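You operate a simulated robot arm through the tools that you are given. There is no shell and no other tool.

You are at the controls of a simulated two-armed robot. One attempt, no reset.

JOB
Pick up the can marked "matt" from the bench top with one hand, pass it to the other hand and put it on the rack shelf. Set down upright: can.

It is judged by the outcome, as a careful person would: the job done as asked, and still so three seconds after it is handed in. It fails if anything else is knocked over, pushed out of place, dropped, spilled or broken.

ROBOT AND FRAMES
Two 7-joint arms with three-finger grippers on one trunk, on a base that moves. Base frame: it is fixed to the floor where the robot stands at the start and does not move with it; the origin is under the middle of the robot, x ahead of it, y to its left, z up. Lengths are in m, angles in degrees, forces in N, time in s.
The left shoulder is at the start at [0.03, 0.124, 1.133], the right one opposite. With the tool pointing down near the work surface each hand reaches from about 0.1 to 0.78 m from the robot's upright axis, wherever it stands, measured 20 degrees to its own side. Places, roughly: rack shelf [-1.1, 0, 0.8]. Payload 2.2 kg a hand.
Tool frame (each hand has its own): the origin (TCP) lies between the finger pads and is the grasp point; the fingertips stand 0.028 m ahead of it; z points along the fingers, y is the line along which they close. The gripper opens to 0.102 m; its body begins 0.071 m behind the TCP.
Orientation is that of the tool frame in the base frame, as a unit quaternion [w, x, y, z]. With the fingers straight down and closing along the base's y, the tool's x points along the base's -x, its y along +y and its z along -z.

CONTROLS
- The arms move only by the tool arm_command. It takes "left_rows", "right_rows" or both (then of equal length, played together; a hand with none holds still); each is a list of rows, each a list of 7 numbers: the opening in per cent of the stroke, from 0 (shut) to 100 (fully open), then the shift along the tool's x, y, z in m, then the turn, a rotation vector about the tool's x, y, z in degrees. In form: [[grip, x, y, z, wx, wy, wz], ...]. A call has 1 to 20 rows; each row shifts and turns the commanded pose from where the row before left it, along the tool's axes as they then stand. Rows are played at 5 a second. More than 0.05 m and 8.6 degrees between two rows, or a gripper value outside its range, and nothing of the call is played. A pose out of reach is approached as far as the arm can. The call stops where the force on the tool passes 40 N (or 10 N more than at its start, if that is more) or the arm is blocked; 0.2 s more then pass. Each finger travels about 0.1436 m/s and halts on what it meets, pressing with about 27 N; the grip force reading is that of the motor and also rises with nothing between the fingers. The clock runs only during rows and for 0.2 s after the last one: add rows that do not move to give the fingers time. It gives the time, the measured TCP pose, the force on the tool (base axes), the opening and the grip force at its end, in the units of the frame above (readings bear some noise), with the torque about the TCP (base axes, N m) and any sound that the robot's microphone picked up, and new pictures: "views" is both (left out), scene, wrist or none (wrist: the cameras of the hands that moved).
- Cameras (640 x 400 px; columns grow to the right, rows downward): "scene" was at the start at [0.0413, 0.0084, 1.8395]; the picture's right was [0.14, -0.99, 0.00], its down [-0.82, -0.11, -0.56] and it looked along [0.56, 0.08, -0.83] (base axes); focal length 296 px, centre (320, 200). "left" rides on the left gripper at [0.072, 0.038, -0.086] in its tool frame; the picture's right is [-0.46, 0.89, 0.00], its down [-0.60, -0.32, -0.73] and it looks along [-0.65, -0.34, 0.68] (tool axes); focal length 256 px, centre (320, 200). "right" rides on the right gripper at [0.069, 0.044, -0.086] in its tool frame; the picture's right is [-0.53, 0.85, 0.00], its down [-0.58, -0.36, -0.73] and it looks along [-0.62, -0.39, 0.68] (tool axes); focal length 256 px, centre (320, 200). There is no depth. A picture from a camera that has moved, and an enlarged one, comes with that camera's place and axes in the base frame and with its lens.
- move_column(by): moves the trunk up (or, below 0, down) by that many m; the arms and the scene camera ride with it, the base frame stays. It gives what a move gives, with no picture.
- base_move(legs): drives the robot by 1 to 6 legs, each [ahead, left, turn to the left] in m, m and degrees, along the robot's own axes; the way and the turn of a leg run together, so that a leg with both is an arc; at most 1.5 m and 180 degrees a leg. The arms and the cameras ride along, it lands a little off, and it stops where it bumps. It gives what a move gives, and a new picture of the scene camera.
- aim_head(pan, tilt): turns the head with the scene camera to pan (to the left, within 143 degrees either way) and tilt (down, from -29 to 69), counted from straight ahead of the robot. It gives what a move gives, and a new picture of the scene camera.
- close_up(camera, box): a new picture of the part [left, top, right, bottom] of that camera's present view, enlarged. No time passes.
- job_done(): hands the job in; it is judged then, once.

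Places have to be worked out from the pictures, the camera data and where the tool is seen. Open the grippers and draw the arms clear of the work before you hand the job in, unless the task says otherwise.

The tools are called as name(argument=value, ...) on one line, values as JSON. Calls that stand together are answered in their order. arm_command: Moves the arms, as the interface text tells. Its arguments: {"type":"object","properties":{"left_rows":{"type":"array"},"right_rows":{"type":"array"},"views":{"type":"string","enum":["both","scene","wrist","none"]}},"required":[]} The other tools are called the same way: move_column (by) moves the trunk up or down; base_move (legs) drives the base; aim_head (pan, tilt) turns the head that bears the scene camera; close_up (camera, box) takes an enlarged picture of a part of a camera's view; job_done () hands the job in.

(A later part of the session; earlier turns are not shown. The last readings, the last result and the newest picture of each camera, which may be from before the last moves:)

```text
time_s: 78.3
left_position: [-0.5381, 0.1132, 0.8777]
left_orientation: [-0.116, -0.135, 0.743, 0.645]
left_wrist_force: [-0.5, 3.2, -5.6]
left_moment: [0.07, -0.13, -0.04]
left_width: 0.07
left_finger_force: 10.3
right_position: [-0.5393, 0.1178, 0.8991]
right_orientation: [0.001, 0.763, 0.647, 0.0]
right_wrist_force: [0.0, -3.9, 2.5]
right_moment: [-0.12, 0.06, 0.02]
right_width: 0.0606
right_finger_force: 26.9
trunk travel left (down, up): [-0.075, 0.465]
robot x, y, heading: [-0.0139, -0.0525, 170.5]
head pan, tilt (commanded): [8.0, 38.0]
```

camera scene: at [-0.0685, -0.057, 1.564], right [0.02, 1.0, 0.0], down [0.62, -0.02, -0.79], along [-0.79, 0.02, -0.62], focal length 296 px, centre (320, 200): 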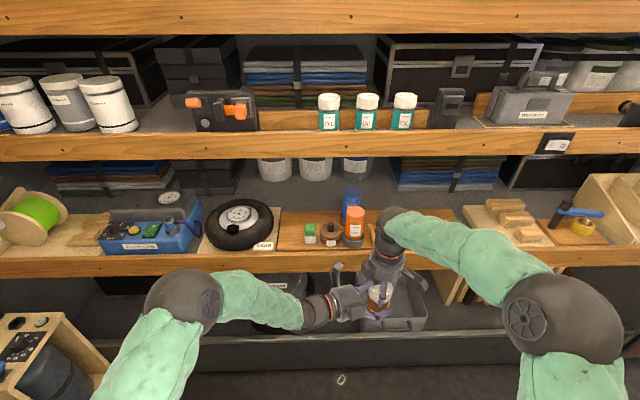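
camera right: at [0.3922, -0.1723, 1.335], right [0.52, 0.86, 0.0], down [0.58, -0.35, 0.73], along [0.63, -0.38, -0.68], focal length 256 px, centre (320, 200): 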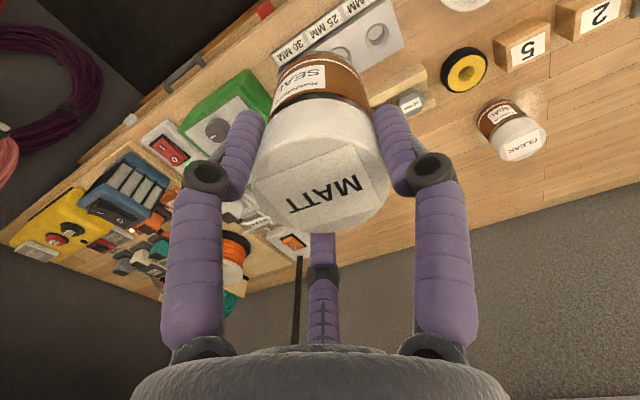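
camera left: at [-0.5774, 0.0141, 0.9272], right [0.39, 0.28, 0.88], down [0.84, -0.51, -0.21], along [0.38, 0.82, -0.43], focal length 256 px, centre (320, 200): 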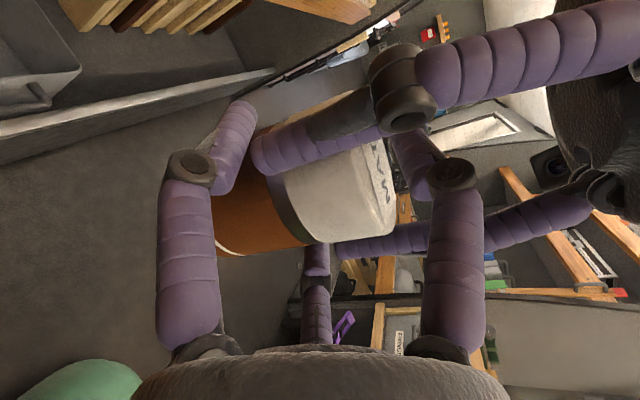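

Side force is now balanced and the left already carries the can. I tighten the left grip to ~20 N.

arm_command(left_rows=[[48, 0, 0, 0, 0, 0, 0], [42, 0, 0, 0, 0, 0, 0], [42, 0, 0, 0, 0, 0, 0], [42, 0, 0, 0, 0, 0, 0]], views="wrist")

close_up(camera="right", box=[160, 60, 500, 280])

close_up(camera="scene", box=[310, 220, 430, 340])

```text
time_s: 79.3
left_position: [-0.5365, 0.1134, 0.8781]
left_orientation: [-0.117, -0.134, 0.743, 0.645]
left_wrist_force: [0.2, 9.6, -6.4]
left_moment: [0.12, 0.03, 0.0]
left_width: 0.0693
left_finger_force: 19.9
right_position: [-0.5404, 0.1174, 0.8989]
right_orientation: [0.001, 0.763, 0.647, 0.0]
right_wrist_force: [-0.1, -9.3, 4.9]
right_moment: [-0.35, -0.06, 0.01]
right_width: 0.0606
right_finger_force: 27.1
trunk travel left (down, up): [-0.075, 0.465]
robot x, y, heading: [-0.0104, -0.0541, 170.6]
head pan, tilt (commanded): [8.0, 38.0]
camera left: at [-0.5777, 0.0134, 0.9275], right [0.39, 0.28, 0.88], down [0.84, -0.51, -0.21], along [0.39, 0.81, -0.43], focal length 256 px, centre (320, 200)
```

left: 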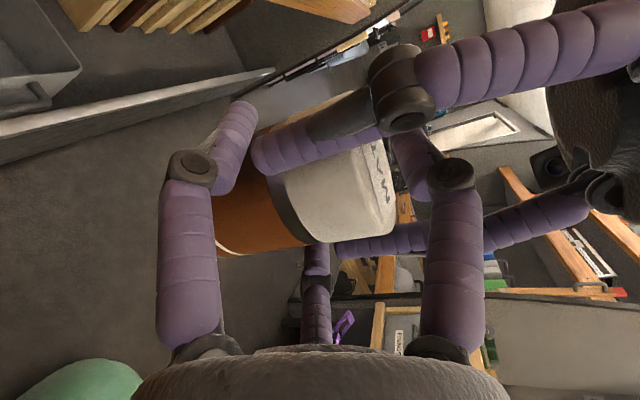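

```text
1.82 times, centred on (330, 170) of right
camera zoom: at [-0.4852, 0.1776, 0.9847], right [0.75, -0.66, 0.0], down [-0.45, -0.51, 0.73], along [-0.49, -0.55, -0.68], focal length 465 px, centre (302, 254)
```

zoom: 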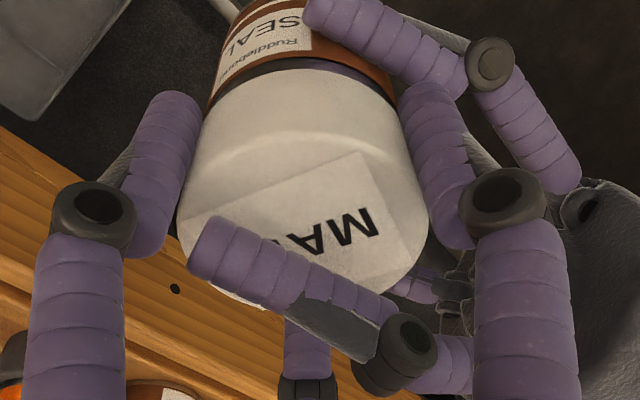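

```text
3.33 times, centred on (370, 280) of scene
camera zoom: at [-0.0685, -0.0569, 1.564], right [0.02, 1.0, 0.0], down [0.62, -0.02, -0.79], along [-0.79, 0.02, -0.62], focal length 987 px, centre (153, -67)
```

zoom: 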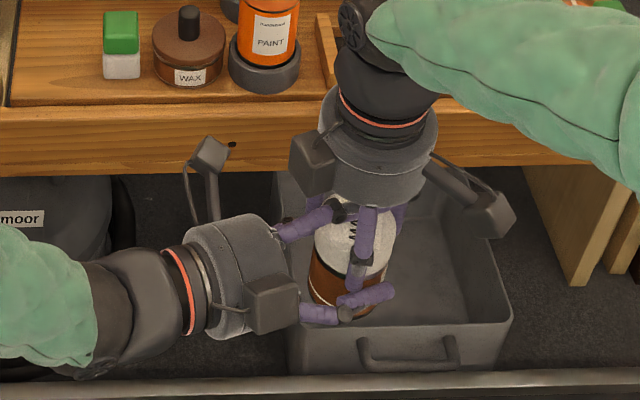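

Grip is 20 N with small internal stress between the hands (~9 N along the left tool). I relieve 0.7 mm along the tool, then ease the right hand open just a little so that it still cages the lid, and check that the left holds the can.

arm_command(left_rows=[[42, 0, 0, 0.0007, 0, 0, 0], [42, 0, 0, 0, 0, 0, 0], [42, 0, 0, 0, 0, 0, 0], [42, 0, 0, 0, 0, 0, 0], [42, 0, 0, 0, 0, 0, 0], [42, 0, 0, 0, 0, 0, 0]], right_rows=[[40, 0, 0, 0, 0, 0, 0], [50, 0, 0, 0, 0, 0, 0], [57, 0, 0, 0, 0, 0, 0], [61, 0, 0, 0, 0, 0, 0], [65, 0, 0, 0, 0, 0, 0], [65, 0, 0, 0, 0, 0, 0]], views="both")

close_up(camera="right", box=[160, 60, 500, 280])

close_up(camera="scene", box=[310, 220, 430, 340])

```text
time_s: 80.7
left_position: [-0.5381, 0.1137, 0.8779]
left_orientation: [-0.117, -0.135, 0.743, 0.645]
left_wrist_force: [0.0, 0.1, -3.3]
left_moment: [-0.02, -0.02, 0.0]
left_width: 0.0696
left_finger_force: 20.3
right_position: [-0.5394, 0.1181, 0.898]
right_orientation: [0.0, 0.763, 0.647, 0.001]
right_wrist_force: [0.4, -0.3, 0.0]
right_moment: [0.01, 0.01, 0.0]
right_width: 0.0662
right_finger_force: 0.0
trunk travel left (down, up): [-0.075, 0.465]
robot x, y, heading: [-0.0126, -0.0552, 170.2]
head pan, tilt (commanded): [8.0, 38.0]
camera scene: at [-0.0685, -0.0569, 1.564], right [0.02, 1.0, 0.0], down [0.62, -0.02, -0.79], along [-0.79, 0.02, -0.62], focal length 296 px, centre (320, 200)
camera right: at [-0.4852, 0.178, 0.9846], right [0.75, -0.66, 0.0], down [-0.45, -0.51, 0.73], along [-0.48, -0.55, -0.68], focal length 256 px, centre (320, 200)
camera left: at [-0.5781, 0.0135, 0.9278], right [0.39, 0.28, 0.88], down [0.84, -0.51, -0.21], along [0.38, 0.82, -0.43], focal length 256 px, centre (320, 200)
```

scene: 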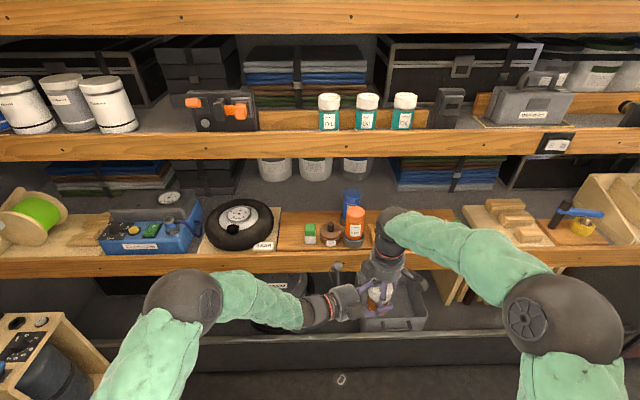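
right: 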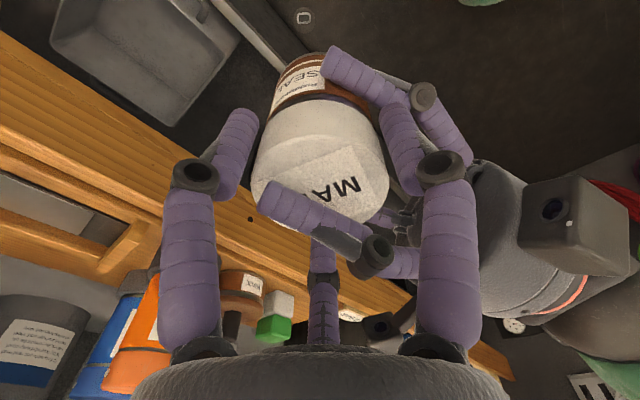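
left: 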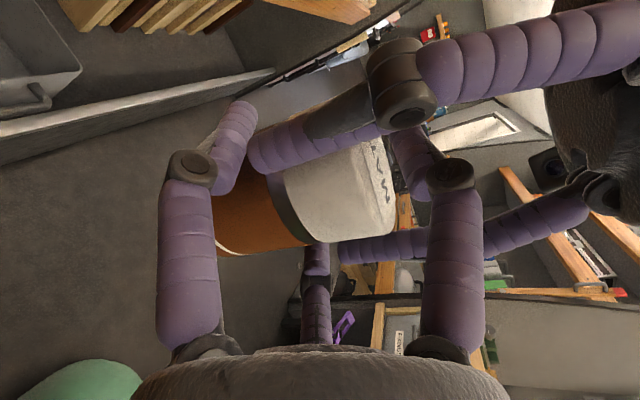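

```text
1.82 times, centred on (330, 170) of right
camera zoom: at [-0.4852, 0.178, 0.9846], right [0.75, -0.66, 0.0], down [-0.45, -0.51, 0.73], along [-0.48, -0.55, -0.68], focal length 465 px, centre (302, 254)
```

zoom: 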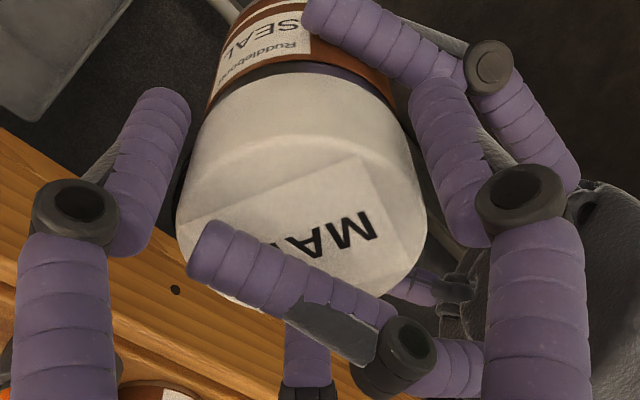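

```text
3.33 times, centred on (370, 280) of scene
camera zoom: at [-0.0685, -0.0569, 1.564], right [0.02, 1.0, 0.0], down [0.62, -0.02, -0.79], along [-0.79, 0.02, -0.62], focal length 987 px, centre (153, -67)
```

zoom: 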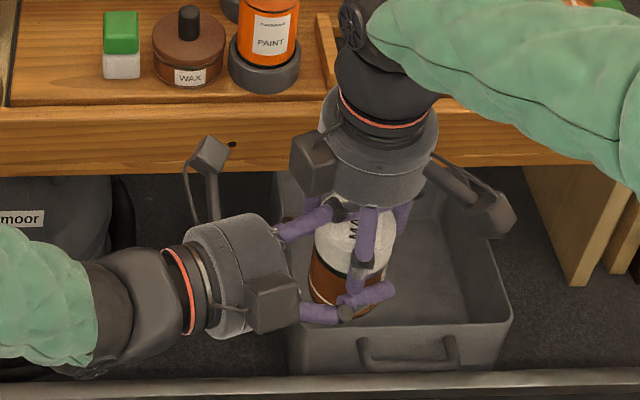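

The left hand alone now carries the can (3.3 N, no tilt), the right is free. I open the right wider and lift it straight up clear of the can.

arm_command(right_rows=[[75, 0, 0, 0, 0, 0, 0], [85, 0, 0, 0, 0, 0, 0], [88, 0, 0, -0.015, 0, 0, 0], [88, 0, 0, -0.025, 0, 0, 0], [88, 0, 0, -0.03, 0, 0, 0], [88, 0, 0, -0.04, 0, 0, 0], [88, 0, 0, -0.04, 0, 0, 0], [88, 0, 0, -0.04, 0, 0, 0], [88, 0, 0, 0, 0, 0, 0]], left_rows=[[42, 0, 0, 0, 0, 0, 0], [42, 0, 0, 0, 0, 0, 0], [42, 0, 0, 0, 0, 0, 0], [42, 0, 0, 0, 0, 0, 0], [42, 0, 0, 0, 0, 0, 0], [42, 0, 0, 0, 0, 0, 0], [42, 0, 0, 0, 0, 0, 0], [42, 0, 0, 0, 0, 0, 0], [42, 0, 0, 0, 0, 0, 0]], views="both")

close_up(camera="scene", box=[310, 220, 430, 340])

close_up(camera="left", box=[140, 30, 500, 280])

```text
time_s: 82.7
left_position: [-0.538, 0.1127, 0.8779]
left_orientation: [-0.117, -0.135, 0.742, 0.646]
left_wrist_force: [0.7, 0.3, -2.9]
left_moment: [0.01, 0.01, -0.02]
left_width: 0.0696
left_finger_force: 19.7
right_position: [-0.539, 0.1181, 1.0891]
right_orientation: [0.001, 0.763, 0.647, 0.002]
right_wrist_force: [0.1, -0.6, 0.6]
right_moment: [0.02, -0.02, 0.0]
right_width: 0.0897
right_finger_force: 0.0
trunk travel left (down, up): [-0.075, 0.465]
robot x, y, heading: [-0.0121, -0.053, 170.8]
head pan, tilt (commanded): [8.0, 38.0]
camera scene: at [-0.0685, -0.0569, 1.5639], right [0.02, 1.0, 0.0], down [0.62, -0.02, -0.79], along [-0.79, 0.02, -0.62], focal length 296 px, centre (320, 200)
camera right: at [-0.4855, 0.1794, 1.1745], right [0.75, -0.66, 0.0], down [-0.46, -0.51, 0.73], along [-0.48, -0.55, -0.68], focal length 256 px, centre (320, 200)
camera left: at [-0.5779, 0.0136, 0.9276], right [0.39, 0.28, 0.88], down [0.84, -0.51, -0.21], along [0.39, 0.82, -0.43], focal length 256 px, centre (320, 200)
```

scene: 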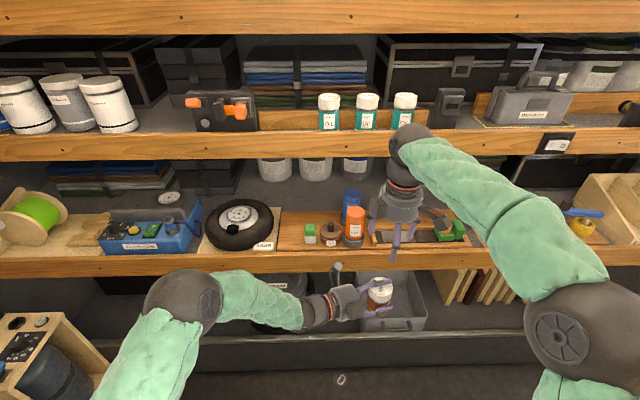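
right: 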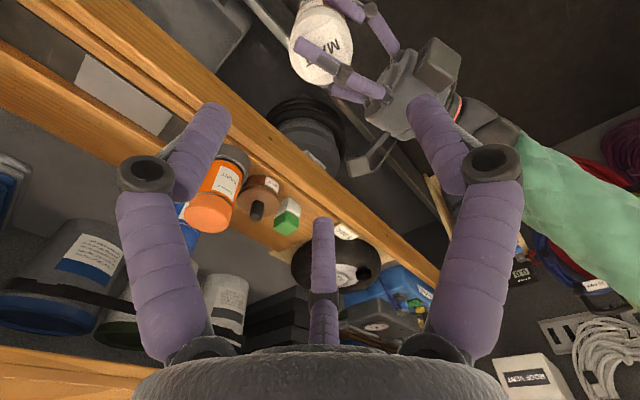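
left: 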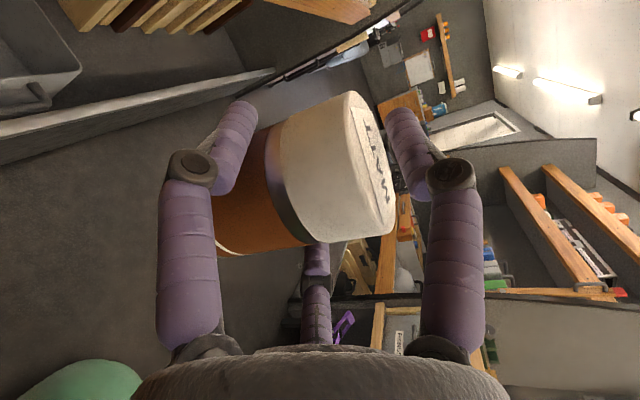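

```text
3.33 times, centred on (370, 280) of scene
camera zoom: at [-0.0685, -0.0569, 1.5639], right [0.02, 1.0, 0.0], down [0.62, -0.02, -0.79], along [-0.79, 0.02, -0.62], focal length 987 px, centre (153, -67)
```

zoom: 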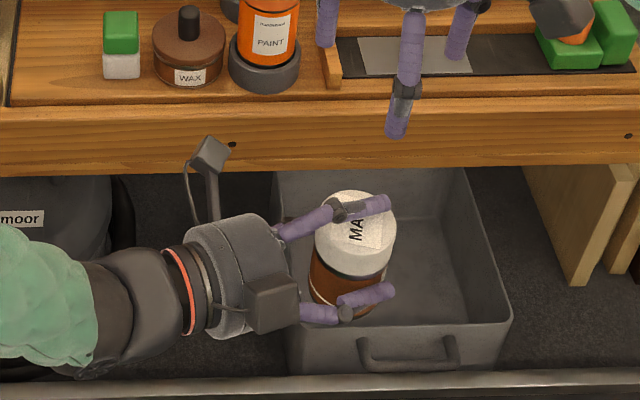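

```text
1.60 times, centred on (320, 155) of left
camera zoom: at [-0.5779, 0.0136, 0.9276], right [0.39, 0.28, 0.88], down [0.84, -0.51, -0.21], along [0.39, 0.82, -0.43], focal length 410 px, centre (320, 272)
```

zoom: 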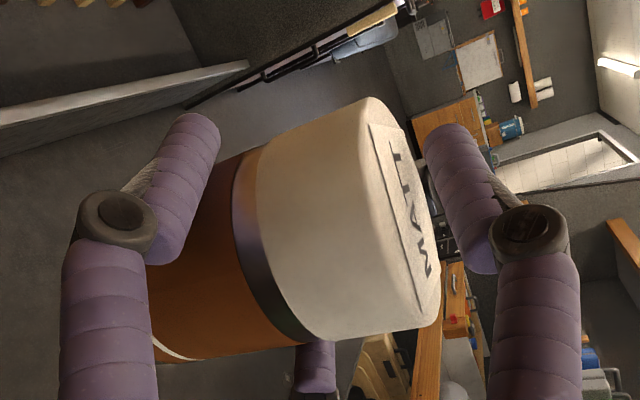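

The hand-over worked: the left holds the can steadily and upright. I retract the right hand back toward the robot's right side, out of the way.

arm_command(right_rows=[[88, 0.0298, 0.0268, -0.004, 0, 0, 0], [88, 0.0298, 0.0268, -0.004, 0, 0, 0], [88, 0.0298, 0.0268, -0.004, 0, 0, 0], [88, 0.0298, 0.0268, -0.004, 0, 0, 0], [88, 0.0298, 0.0268, -0.004, 0, 0, 0], [88, 0.0298, 0.0268, -0.004, 0, 0, 0], [88, 0.0298, 0.0268, -0.004, 0, 0, 0], [88, 0.0298, 0.0268, -0.004, 0, 0, 0], [88, 0, 0, 0, 0, 0, 0]], views="scene")

```text
time_s: 84.7
left_position: [-0.5378, 0.1125, 0.8771]
left_orientation: [-0.117, -0.134, 0.743, 0.645]
left_wrist_force: [-1.0, -0.3, -2.7]
left_moment: [0.02, 0.0, 0.0]
left_width: 0.0695
left_finger_force: 20.1
right_position: [-0.289, 0.3213, 1.1223]
right_orientation: [0.001, 0.763, 0.647, 0.0]
right_wrist_force: [0.2, -0.9, 0.6]
right_moment: [0.01, 0.0, -0.01]
right_width: 0.0898
right_finger_force: 0.2
trunk travel left (down, up): [-0.075, 0.465]
robot x, y, heading: [-0.0113, -0.0534, 170.8]
head pan, tilt (commanded): [8.0, 38.0]
camera scene: at [-0.0686, -0.0569, 1.5639], right [0.02, 1.0, 0.0], down [0.62, -0.02, -0.79], along [-0.79, 0.02, -0.62], focal length 296 px, centre (320, 200)
```

scene: 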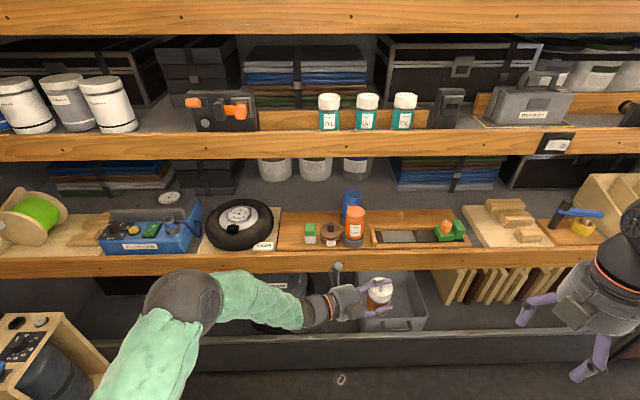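

The right hand is clear. With the view unobstructed, I zoom on the target area of the shelf.

close_up(camera="scene", box=[270, 140, 510, 290])

```text
2.67 times, centred on (390, 215) of scene
camera zoom: at [-0.0686, -0.0569, 1.5639], right [0.02, 1.0, 0.0], down [0.62, -0.02, -0.79], along [-0.79, 0.02, -0.62], focal length 790 px, centre (133, 160)
```

zoom: 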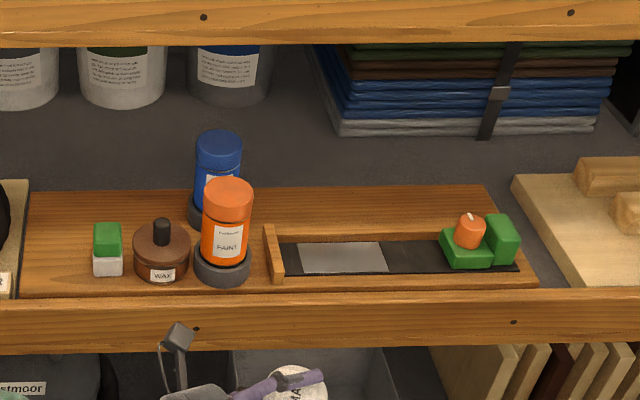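

The free strip is x -0.96…-1.10 around y≈0.24, with the tray corridor (y 0.14–0.36) in front. I lift the left hand, move it to robot-left, and yaw it back 60° to point straight ahead.

arm_command(left_rows=[[42, 0.0231, 0.0084, -0.0261, 0, 0, 0], [42, 0.0231, 0.0084, -0.0261, 0, 0, 0], [42, 0.0231, 0.0084, -0.0261, 0, 0, 0], [42, 0.0231, 0.0084, -0.0261, 0, 0, 0], [42, 0.0231, 0.0084, -0.0261, 0, 0, 0], [42, 0.0231, 0.0084, -0.0261, 0, 0, 0], [42, 0.0231, 0.0084, -0.0261, 0, 0, 0], [42, 0, 0, 0, 0, 5.942, -0.834], [42, 0, 0, 0, 0, 5.942, -0.834], [42, 0, 0, 0, 0, 5.942, -0.834], [42, 0, 0, 0, 0, 5.942, -0.834], [42, 0, 0, 0, 0, 5.942, -0.834], [42, 0, 0, 0, 0, 5.942, -0.834], [42, 0, 0, 0, 0, 5.942, -0.834], [42, 0, 0, 0, 0, 5.942, -0.834], [42, 0, 0, 0, 0, 5.942, -0.834], [42, 0, 0, 0, 0, 5.942, -0.834], [42, 0, 0, 0, 0, 0, 0]], views="both")

```text
time_s: 88.5
left_position: [-0.6284, -0.1042, 0.9609]
left_orientation: [-0.425, -0.488, 0.576, 0.5]
left_wrist_force: [0.1, -1.2, -3.0]
left_moment: [0.0, -0.02, 0.0]
left_width: 0.0697
left_finger_force: 20.4
right_position: [-0.2889, 0.3209, 1.1224]
right_orientation: [0.001, 0.763, 0.647, 0.001]
right_wrist_force: [-0.3, -0.3, -0.5]
right_moment: [-0.02, -0.01, 0.0]
right_width: 0.0898
right_finger_force: 0.1
trunk travel left (down, up): [-0.075, 0.465]
robot x, y, heading: [-0.0111, -0.049, 170.9]
head pan, tilt (commanded): [8.0, 38.0]
camera scene: at [-0.0683, -0.0571, 1.564], right [0.02, 1.0, 0.0], down [0.62, -0.02, -0.79], along [-0.79, 0.02, -0.62], focal length 296 px, centre (320, 200)
camera left: at [-0.5614, -0.1888, 1.0112], right [-0.05, 0.48, 0.88], down [0.86, 0.47, -0.21], along [-0.51, 0.74, -0.43], focal length 256 px, centre (320, 200)
```

scene: 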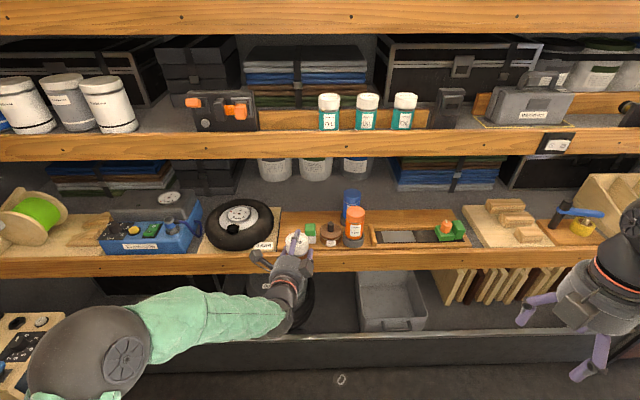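
left: 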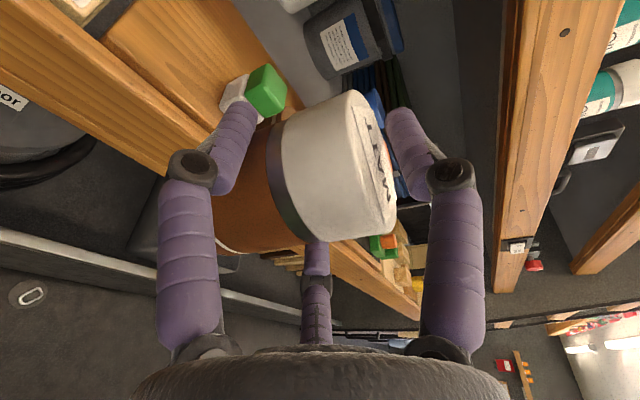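

The can is upright, pointing forward at (-0.63, -0.10). I edge forward 4 cm (more room at the back), straighten the base to face the rack, then check.

base_move(legs=[[0.04, 0, 0], [0, 0, 9.0]])

```text
time_s: 90.0
left_position: [-0.6518, -0.1958, 0.9605]
left_orientation: [-0.462, -0.532, 0.536, 0.464]
left_wrist_force: [-1.1, -0.3, -2.9]
left_moment: [-0.03, -0.02, -0.02]
left_width: 0.0696
left_finger_force: 20.2
right_position: [-0.3846, 0.2802, 1.1215]
right_orientation: [0.001, 0.709, 0.705, 0.0]
right_wrist_force: [0.5, 0.2, -0.5]
right_moment: [-0.03, 0.02, 0.0]
right_width: 0.0897
right_finger_force: 0.0
trunk travel left (down, up): [-0.075, 0.465]
robot x, y, heading: [-0.0489, -0.05, 179.6]
head pan, tilt (commanded): [8.0, 38.0]
camera scene: at [-0.1069, -0.0597, 1.564], right [-0.13, 0.99, 0.0], down [0.61, 0.08, -0.79], along [-0.78, -0.1, -0.62], focal length 296 px, centre (320, 200)
```

scene: 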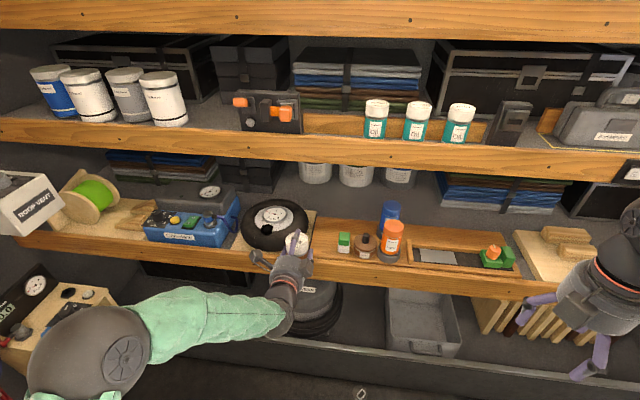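

Robot faces the rack (heading 179.6°). I strafe right 0.43 m so that the left hand lines up with y≈0.235.

base_move(legs=[[0, -0.43, 0]])

aim_head(pan=10, tilt=42)

```text
time_s: 92.6
left_position: [-0.6499, 0.2354, 0.9628]
left_orientation: [0.464, 0.534, -0.534, -0.464]
left_wrist_force: [-0.2, 0.0, -2.9]
left_moment: [0.0, 0.0, 0.01]
left_width: 0.0696
left_finger_force: 20.1
right_position: [-0.3835, 0.7109, 1.1218]
right_orientation: [0.002, 0.707, 0.708, 0.0]
right_wrist_force: [0.0, -0.1, 0.0]
right_moment: [-0.04, 0.0, 0.02]
right_width: 0.0898
right_finger_force: 0.0
trunk travel left (down, up): [-0.075, 0.465]
robot x, y, heading: [-0.0534, 0.3874, 180.1]
head pan, tilt (commanded): [8.0, 38.0]
camera scene: at [-0.1053, 0.3733, 1.564], right [-0.14, 0.99, 0.0], down [0.61, 0.08, -0.79], along [-0.78, -0.11, -0.62], focal length 296 px, centre (320, 200)
```

scene: 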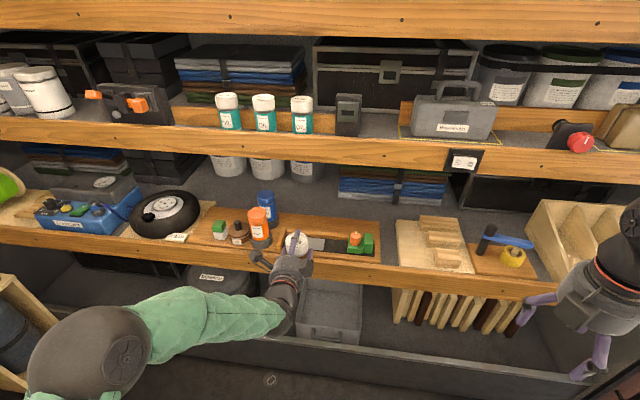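

```text
time_s: 93.3
left_position: [-0.6499, 0.2344, 0.9609]
left_orientation: [-0.464, -0.534, 0.534, 0.464]
left_wrist_force: [-0.2, -0.3, -1.4]
left_moment: [0.03, -0.02, 0.01]
left_width: 0.0696
left_finger_force: 19.8
right_position: [-0.3843, 0.7105, 1.1225]
right_orientation: [0.001, 0.707, 0.707, 0.0]
right_wrist_force: [-0.5, -0.2, 0.2]
right_moment: [0.01, 0.01, -0.02]
right_width: 0.0897
right_finger_force: 0.0
trunk travel left (down, up): [-0.075, 0.465]
robot x, y, heading: [-0.0509, 0.3812, 179.7]
head pan, tilt (commanded): [10.0, 42.0]
camera scene: at [-0.1022, 0.37, 1.5581], right [-0.17, 0.98, 0.0], down [0.66, 0.12, -0.74], along [-0.73, -0.13, -0.67], focal length 296 px, centre (320, 200)
```

scene: 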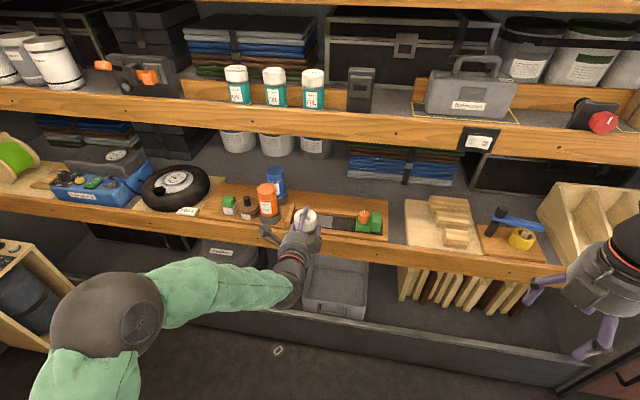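

Aligned at y≈0.234 with the can bottom at z≈0.895, above lip, tray and jars. I drive ahead 0.27 m so that the hand enters the shelf space over the tray.

base_move(legs=[[0.14, 0, 0]])

base_move(legs=[[0.13, 0, 0]])

close_up(camera="scene", box=[200, 130, 440, 290])

```text
time_s: 94.6
left_position: [-0.7892, 0.2352, 0.9597]
left_orientation: [-0.463, -0.533, 0.536, 0.464]
left_wrist_force: [-0.4, 0.0, -3.0]
left_moment: [0.02, -0.04, -0.01]
left_width: 0.0696
left_finger_force: 20.0
right_position: [-0.5224, 0.7111, 1.1222]
right_orientation: [0.001, 0.708, 0.707, 0.002]
right_wrist_force: [-1.1, -0.3, 0.8]
right_moment: [0.03, -0.03, 0.0]
right_width: 0.0895
right_finger_force: 0.1
trunk travel left (down, up): [-0.075, 0.465]
robot x, y, heading: [-0.1866, 0.3881, 179.9]
head pan, tilt (commanded): [10.0, 42.0]
camera scene: at [-0.2416, 0.3703, 1.558], right [-0.17, 0.99, 0.0], down [0.66, 0.11, -0.74], along [-0.73, -0.13, -0.67], focal length 296 px, centre (320, 200)
```

scene: 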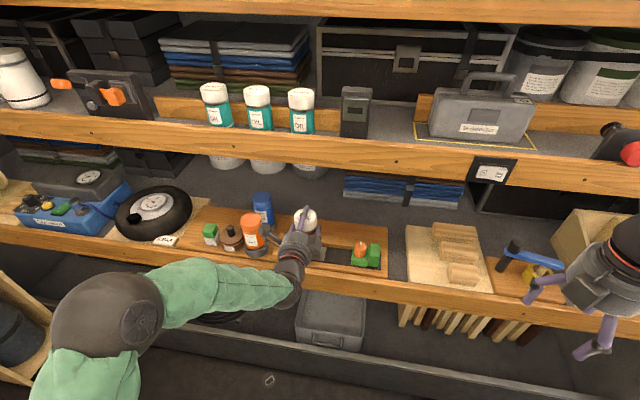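

```text
time_s: 95.9
left_position: [-0.9206, 0.237, 0.9604]
left_orientation: [-0.463, -0.532, 0.536, 0.464]
left_wrist_force: [-0.5, 0.6, -3.1]
left_moment: [0.0, -0.02, 0.01]
left_width: 0.0699
left_finger_force: 20.0
right_position: [-0.6526, 0.713, 1.122]
right_orientation: [0.001, 0.708, 0.706, 0.002]
right_wrist_force: [-1.1, 0.4, 0.8]
right_moment: [0.04, -0.03, -0.01]
right_width: 0.0898
right_finger_force: 0.1
trunk travel left (down, up): [-0.075, 0.465]
robot x, y, heading: [-0.3179, 0.3871, 179.7]
head pan, tilt (commanded): [10.0, 42.0]
camera scene: at [-0.3725, 0.3709, 1.558], right [-0.17, 0.99, 0.0], down [0.66, 0.11, -0.74], along [-0.73, -0.13, -0.67], focal length 296 px, centre (320, 200)
```

scene: 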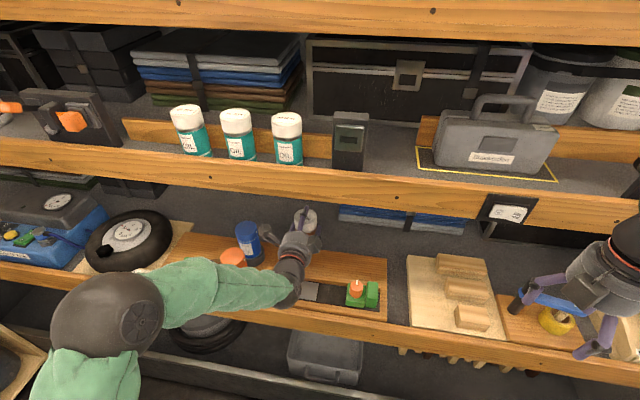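

```text
2.50 times, centred on (320, 210) of scene
camera zoom: at [-0.3725, 0.3709, 1.558], right [-0.17, 0.99, 0.0], down [0.66, 0.11, -0.74], along [-0.73, -0.13, -0.67], focal length 740 px, centre (320, 175)
```

zoom: 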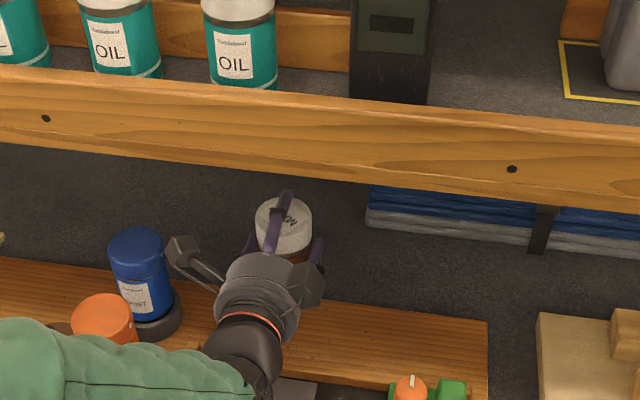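

The hand is inside over the board's far edge at (-0.92, 0.237, 0.96). I extend the arm 10 cm further (keeping height), centring over the free floor, and pull the idle right hand 12 cm back from the rack.

arm_command(left_rows=[[42, -0.0031, 0.0035, 0.0248, 0, 0, 0], [42, -0.0031, 0.0035, 0.0248, 0, 0, 0], [42, -0.0031, 0.0035, 0.0248, 0, 0, 0], [42, -0.0031, 0.0035, 0.0248, 0, 0, 0], [42, 0, 0, 0, 0, 0, 0]], right_rows=[[88, 0, 0.03, 0, 0, 0, 0], [88, 0, 0.03, 0, 0, 0, 0], [88, 0, 0.03, 0, 0, 0, 0], [88, 0, 0.03, 0, 0, 0, 0], [88, 0, 0, 0, 0, 0, 0]], views="both")

close_up(camera="scene", box=[200, 150, 440, 310])

```text
time_s: 97.1
left_position: [-1.0197, 0.2483, 0.9614]
left_orientation: [-0.463, -0.533, 0.536, 0.463]
left_wrist_force: [-0.2, -0.3, -1.9]
left_moment: [-0.03, 0.0, -0.02]
left_width: 0.0694
left_finger_force: 19.8
right_position: [-0.53, 0.7108, 1.122]
right_orientation: [0.001, 0.709, 0.706, 0.001]
right_wrist_force: [0.5, 0.5, 0.6]
right_moment: [-0.01, 0.0, 0.02]
right_width: 0.0899
right_finger_force: 0.1
trunk travel left (down, up): [-0.075, 0.465]
robot x, y, heading: [-0.3199, 0.3868, 179.8]
head pan, tilt (commanded): [10.0, 42.0]
camera scene: at [-0.371, 0.3709, 1.558], right [-0.17, 0.99, 0.0], down [0.66, 0.11, -0.74], along [-0.73, -0.13, -0.67], focal length 296 px, centre (320, 200)
camera right: at [-0.4858, 0.7796, 1.2081], right [0.84, -0.54, 0.0], down [-0.37, -0.57, 0.73], along [-0.39, -0.62, -0.68], focal length 256 px, centre (320, 200)
camera left: at [-0.939, 0.1769, 1.0106], right [-0.12, 0.47, 0.88], down [0.77, 0.6, -0.21], along [-0.62, 0.65, -0.43], focal length 256 px, centre (320, 200)
```

scene: 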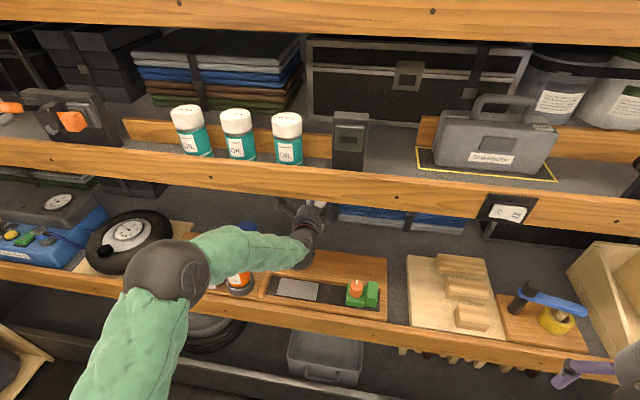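
right: 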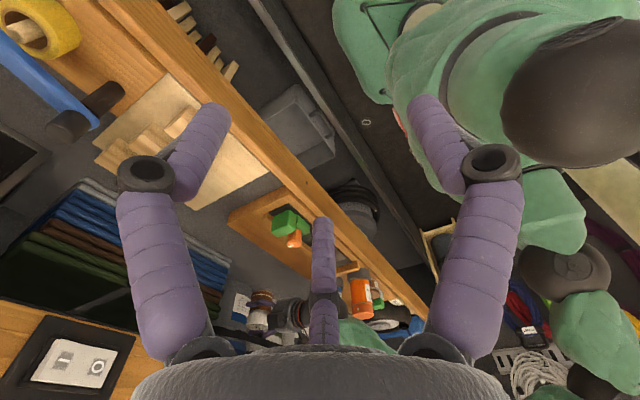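
left: 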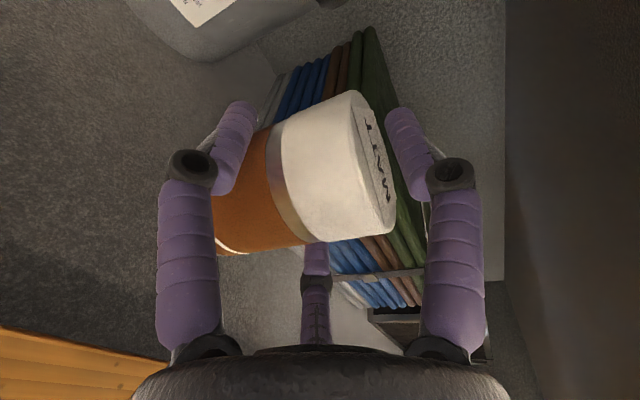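

```text
2.50 times, centred on (320, 230) of scene
camera zoom: at [-0.371, 0.3709, 1.558], right [-0.17, 0.99, 0.0], down [0.66, 0.11, -0.74], along [-0.73, -0.13, -0.67], focal length 740 px, centre (320, 125)
```

zoom: 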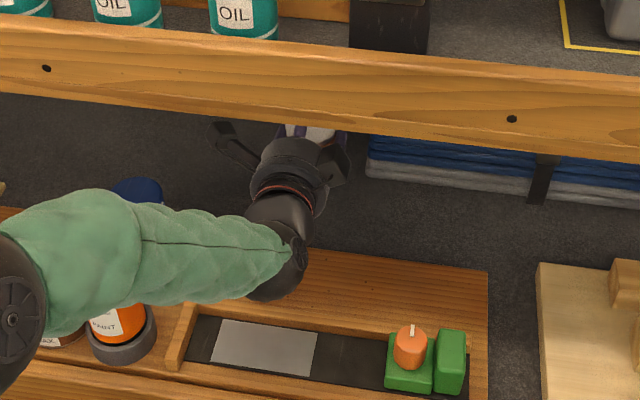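

The can hangs over the free dark floor at (-1.024, 0.248), about 6 cm from the towels; wrist and camera clear the tray and paint cans. I lower straight down 6.5 cm first.

arm_command(left_rows=[[42, 0, -0.0161, 0.0023, 0, 0, 0], [42, 0, -0.0161, 0.0023, 0, 0, 0], [42, 0, -0.0161, 0.0023, 0, 0, 0], [42, 0, -0.0161, 0.0023, 0, 0, 0], [42, 0, 0, 0, 0, 0, 0], [42, 0, 0, 0, 0, 0, 0]], views="both")

close_up(camera="left", box=[150, 60, 450, 300])

close_up(camera="scene", box=[200, 150, 440, 310])

```text
time_s: 98.5
left_position: [-1.0206, 0.2505, 0.8957]
left_orientation: [-0.464, -0.532, 0.536, 0.464]
left_wrist_force: [-0.8, -0.6, -2.4]
left_moment: [0.02, -0.04, -0.01]
left_width: 0.0695
left_finger_force: 19.5
right_position: [-0.5296, 0.7122, 1.1221]
right_orientation: [0.0, 0.709, 0.706, 0.0]
right_wrist_force: [0.3, 0.2, 0.6]
right_moment: [0.01, 0.0, 0.02]
right_width: 0.0897
right_finger_force: 0.1
trunk travel left (down, up): [-0.075, 0.465]
robot x, y, heading: [-0.3162, 0.3888, 179.8]
head pan, tilt (commanded): [10.0, 42.0]
camera scene: at [-0.3709, 0.3709, 1.558], right [-0.17, 0.99, 0.0], down [0.66, 0.11, -0.74], along [-0.73, -0.13, -0.67], focal length 296 px, centre (320, 200)
camera left: at [-0.9403, 0.177, 0.9454], right [-0.12, 0.47, 0.88], down [0.77, 0.6, -0.21], along [-0.62, 0.65, -0.43], focal length 256 px, centre (320, 200)
```

scene: 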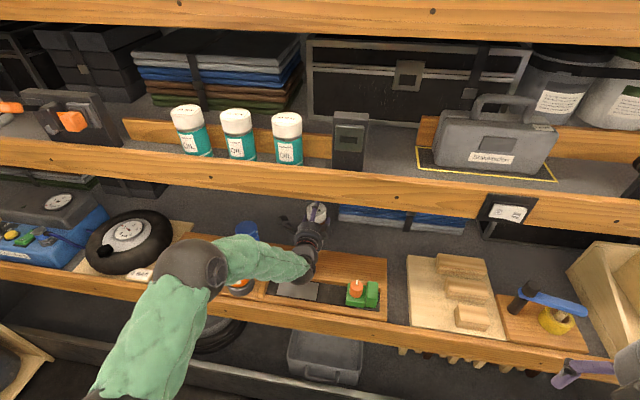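
left: 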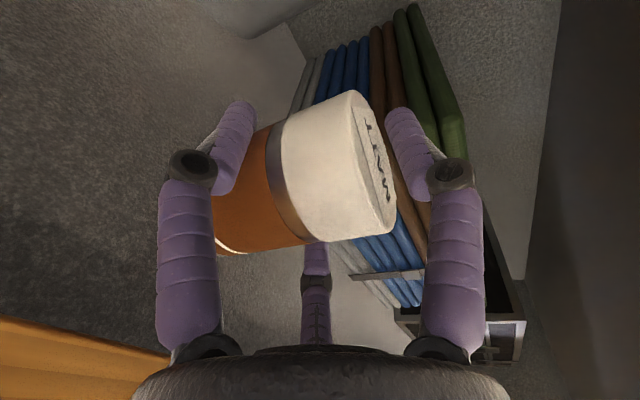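

```text
1.67 times, centred on (300, 180) of left
camera zoom: at [-0.9403, 0.177, 0.9454], right [-0.12, 0.47, 0.88], down [0.77, 0.6, -0.21], along [-0.62, 0.65, -0.43], focal length 427 px, centre (353, 233)
```

zoom: 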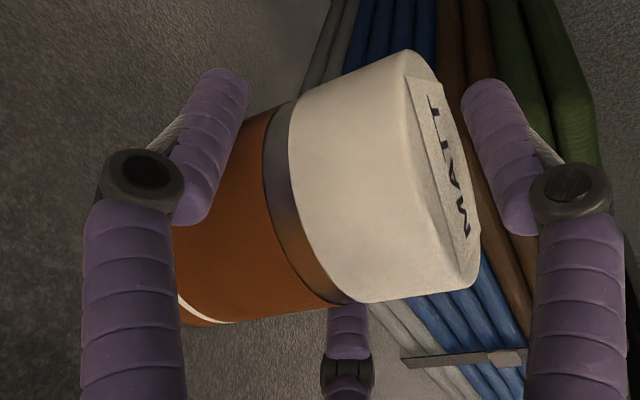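

```text
2.50 times, centred on (320, 230) of scene
camera zoom: at [-0.3709, 0.3709, 1.558], right [-0.17, 0.99, 0.0], down [0.66, 0.11, -0.74], along [-0.73, -0.13, -0.67], focal length 740 px, centre (320, 125)
```

zoom: 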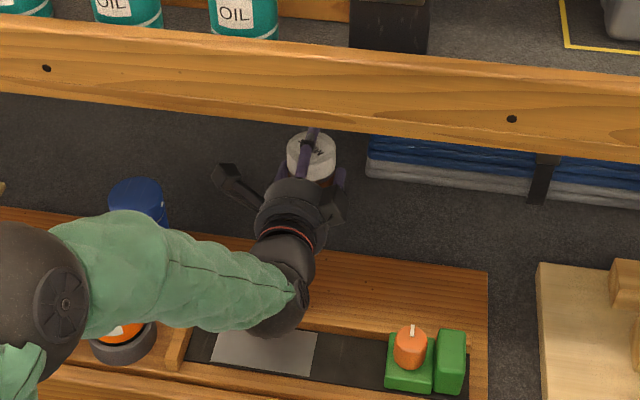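

Can bottom should now be ≈0.83, a few cm above the floor. I creep down in small steps, watching the vertical force (now ≈-2.5 N from the can's weight).

arm_command(left_rows=[[42, 0, -0.00495, 0.0007, 0, 0, 0], [42, 0, -0.00495, 0.0007, 0, 0, 0], [42, 0, -0.00495, 0.0007, 0, 0, 0], [42, 0, 0, 0, 0, 0, 0]], views="none")

arm_command(left_rows=[[42, 0, -0.00495, 0.0007, 0, 0, 0], [42, 0, -0.00297, 0.0004, 0, 0, 0], [42, 0, 0, 0, 0, 0, 0]], views="none")

```text
time_s: 99.5
left_position: [-1.0188, 0.2509, 0.8813]
left_orientation: [-0.463, -0.531, 0.536, 0.465]
left_wrist_force: [-0.3, 0.2, -3.3]
left_moment: [0.02, 0.02, 0.06]
left_width: 0.0694
left_finger_force: 20.0
right_position: [-0.5298, 0.7107, 1.1222]
right_orientation: [0.0, 0.708, 0.706, 0.001]
right_wrist_force: [0.3, 0.2, 0.3]
right_moment: [0.01, 0.02, -0.02]
right_width: 0.0896
right_finger_force: 0.0
trunk travel left (down, up): [-0.075, 0.465]
robot x, y, heading: [-0.3173, 0.3883, 179.7]
head pan, tilt (commanded): [10.0, 42.0]
```

```text
time_s: 100.3
left_position: [-1.0193, 0.2495, 0.8724]
left_orientation: [-0.463, -0.532, 0.536, 0.464]
left_wrist_force: [-1.3, -0.5, -3.3]
left_moment: [0.0, -0.02, 0.0]
left_width: 0.0693
left_finger_force: 20.0
right_position: [-0.5301, 0.7117, 1.1218]
right_orientation: [0.001, 0.709, 0.706, 0.001]
right_wrist_force: [0.6, -0.5, 0.1]
right_moment: [-0.02, -0.01, 0.0]
right_width: 0.0896
right_finger_force: 0.0
trunk travel left (down, up): [-0.075, 0.465]
robot x, y, heading: [-0.3188, 0.3858, 179.4]
head pan, tilt (commanded): [10.0, 42.0]
```

No contact yet (bottom ≈0.806). I keep creeping down in 3 mm steps.

arm_command(left_rows=[[42, 0, -0.00297, 0.0004, 0, 0, 0], [42, 0, 0, 0, 0, 0, 0]], views="none")

arm_command(left_rows=[[42, 0, -0.00297, 0.0004, 0, 0, 0], [42, 0, 0, 0, 0, 0, 0]], views="wrist")

close_up(camera="scene", box=[200, 150, 440, 310])

```text
time_s: 100.9
left_position: [-1.0191, 0.25, 0.8702]
left_orientation: [-0.463, -0.532, 0.535, 0.465]
left_wrist_force: [-0.1, 0.7, -2.1]
left_moment: [0.01, 0.01, -0.01]
left_width: 0.0697
left_finger_force: 20.0
right_position: [-0.5294, 0.7114, 1.1226]
right_orientation: [0.001, 0.708, 0.706, 0.0]
right_wrist_force: [0.4, -0.1, -1.2]
right_moment: [-0.02, -0.01, -0.02]
right_width: 0.0898
right_finger_force: 0.1
trunk travel left (down, up): [-0.075, 0.465]
robot x, y, heading: [-0.3199, 0.3871, 179.9]
head pan, tilt (commanded): [10.0, 42.0]
```

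```text
time_s: 101.5
left_position: [-1.0193, 0.2484, 0.8659]
left_orientation: [-0.464, -0.532, 0.535, 0.464]
left_wrist_force: [-0.2, 0.5, -2.6]
left_moment: [-0.02, -0.06, -0.01]
left_width: 0.0695
left_finger_force: 20.3
right_position: [-0.5289, 0.7102, 1.122]
right_orientation: [0.001, 0.708, 0.706, 0.001]
right_wrist_force: [-0.3, 0.8, -0.1]
right_moment: [-0.02, 0.01, 0.04]
right_width: 0.0897
right_finger_force: 0.1
trunk travel left (down, up): [-0.075, 0.465]
robot x, y, heading: [-0.3199, 0.3898, 179.7]
head pan, tilt (commanded): [10.0, 42.0]
camera left: at [-0.9402, 0.1778, 0.9167], right [-0.12, 0.47, 0.88], down [0.77, 0.6, -0.21], along [-0.62, 0.65, -0.43], focal length 256 px, centre (320, 200)
```

left: 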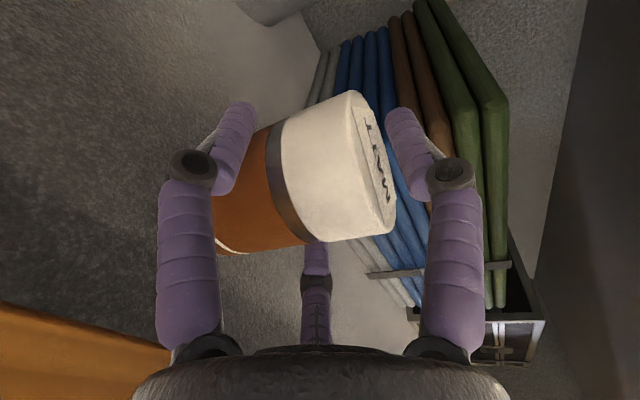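

```text
2.50 times, centred on (320, 230) of scene
camera zoom: at [-0.3709, 0.3709, 1.558], right [-0.17, 0.99, 0.0], down [0.66, 0.11, -0.74], along [-0.73, -0.13, -0.67], focal length 740 px, centre (320, 125)
```

zoom: 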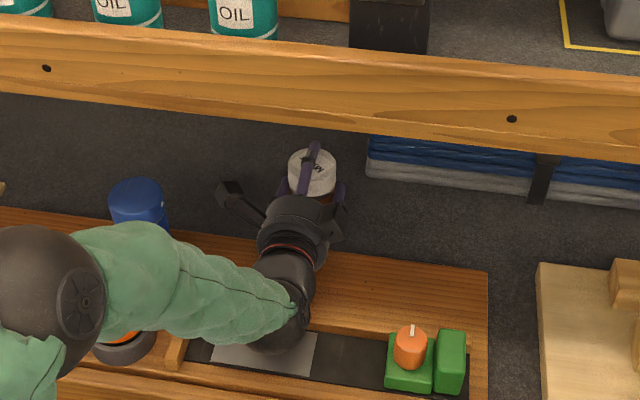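

Still no floor contact at bottom ≈0.80. I zoom in the left view to judge the remaining height and the board's edge.

close_up(camera="left", box=[0, 200, 320, 400])

close_up(camera="left", box=[180, 20, 440, 300])

close_up(camera="scene", box=[270, 180, 370, 280])

```text
2.00 times, centred on (160, 300) of left
camera zoom: at [-0.9402, 0.1778, 0.9167], right [-0.12, 0.47, 0.88], down [0.77, 0.6, -0.21], along [-0.62, 0.65, -0.43], focal length 512 px, centre (640, 0)
```

zoom: 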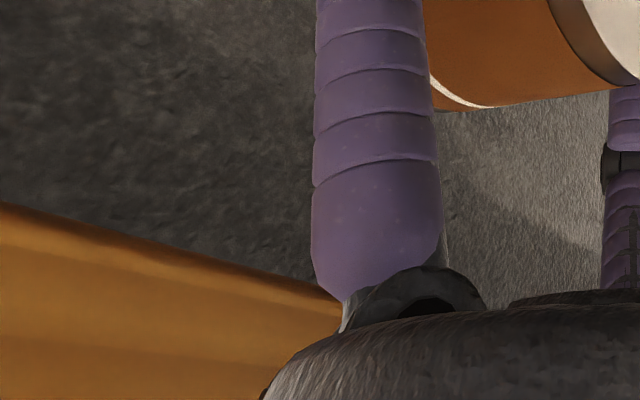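

```text
1.43 times, centred on (310, 160) of left
camera zoom: at [-0.9402, 0.1778, 0.9167], right [-0.12, 0.47, 0.88], down [0.77, 0.6, -0.21], along [-0.62, 0.65, -0.43], focal length 366 px, centre (334, 257)
```

zoom: 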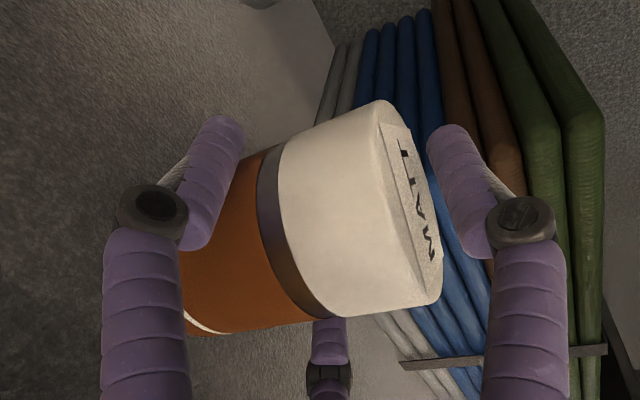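

```text
4.00 times, centred on (320, 230) of scene
camera zoom: at [-0.3709, 0.3709, 1.558], right [-0.17, 0.99, 0.0], down [0.66, 0.11, -0.74], along [-0.73, -0.13, -0.67], focal length 1185 px, centre (320, 80)
```

zoom: 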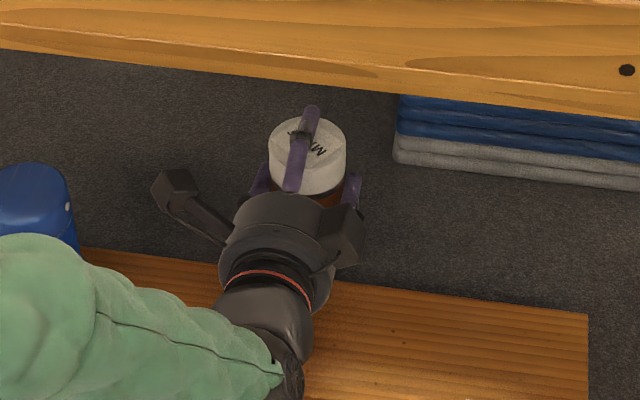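

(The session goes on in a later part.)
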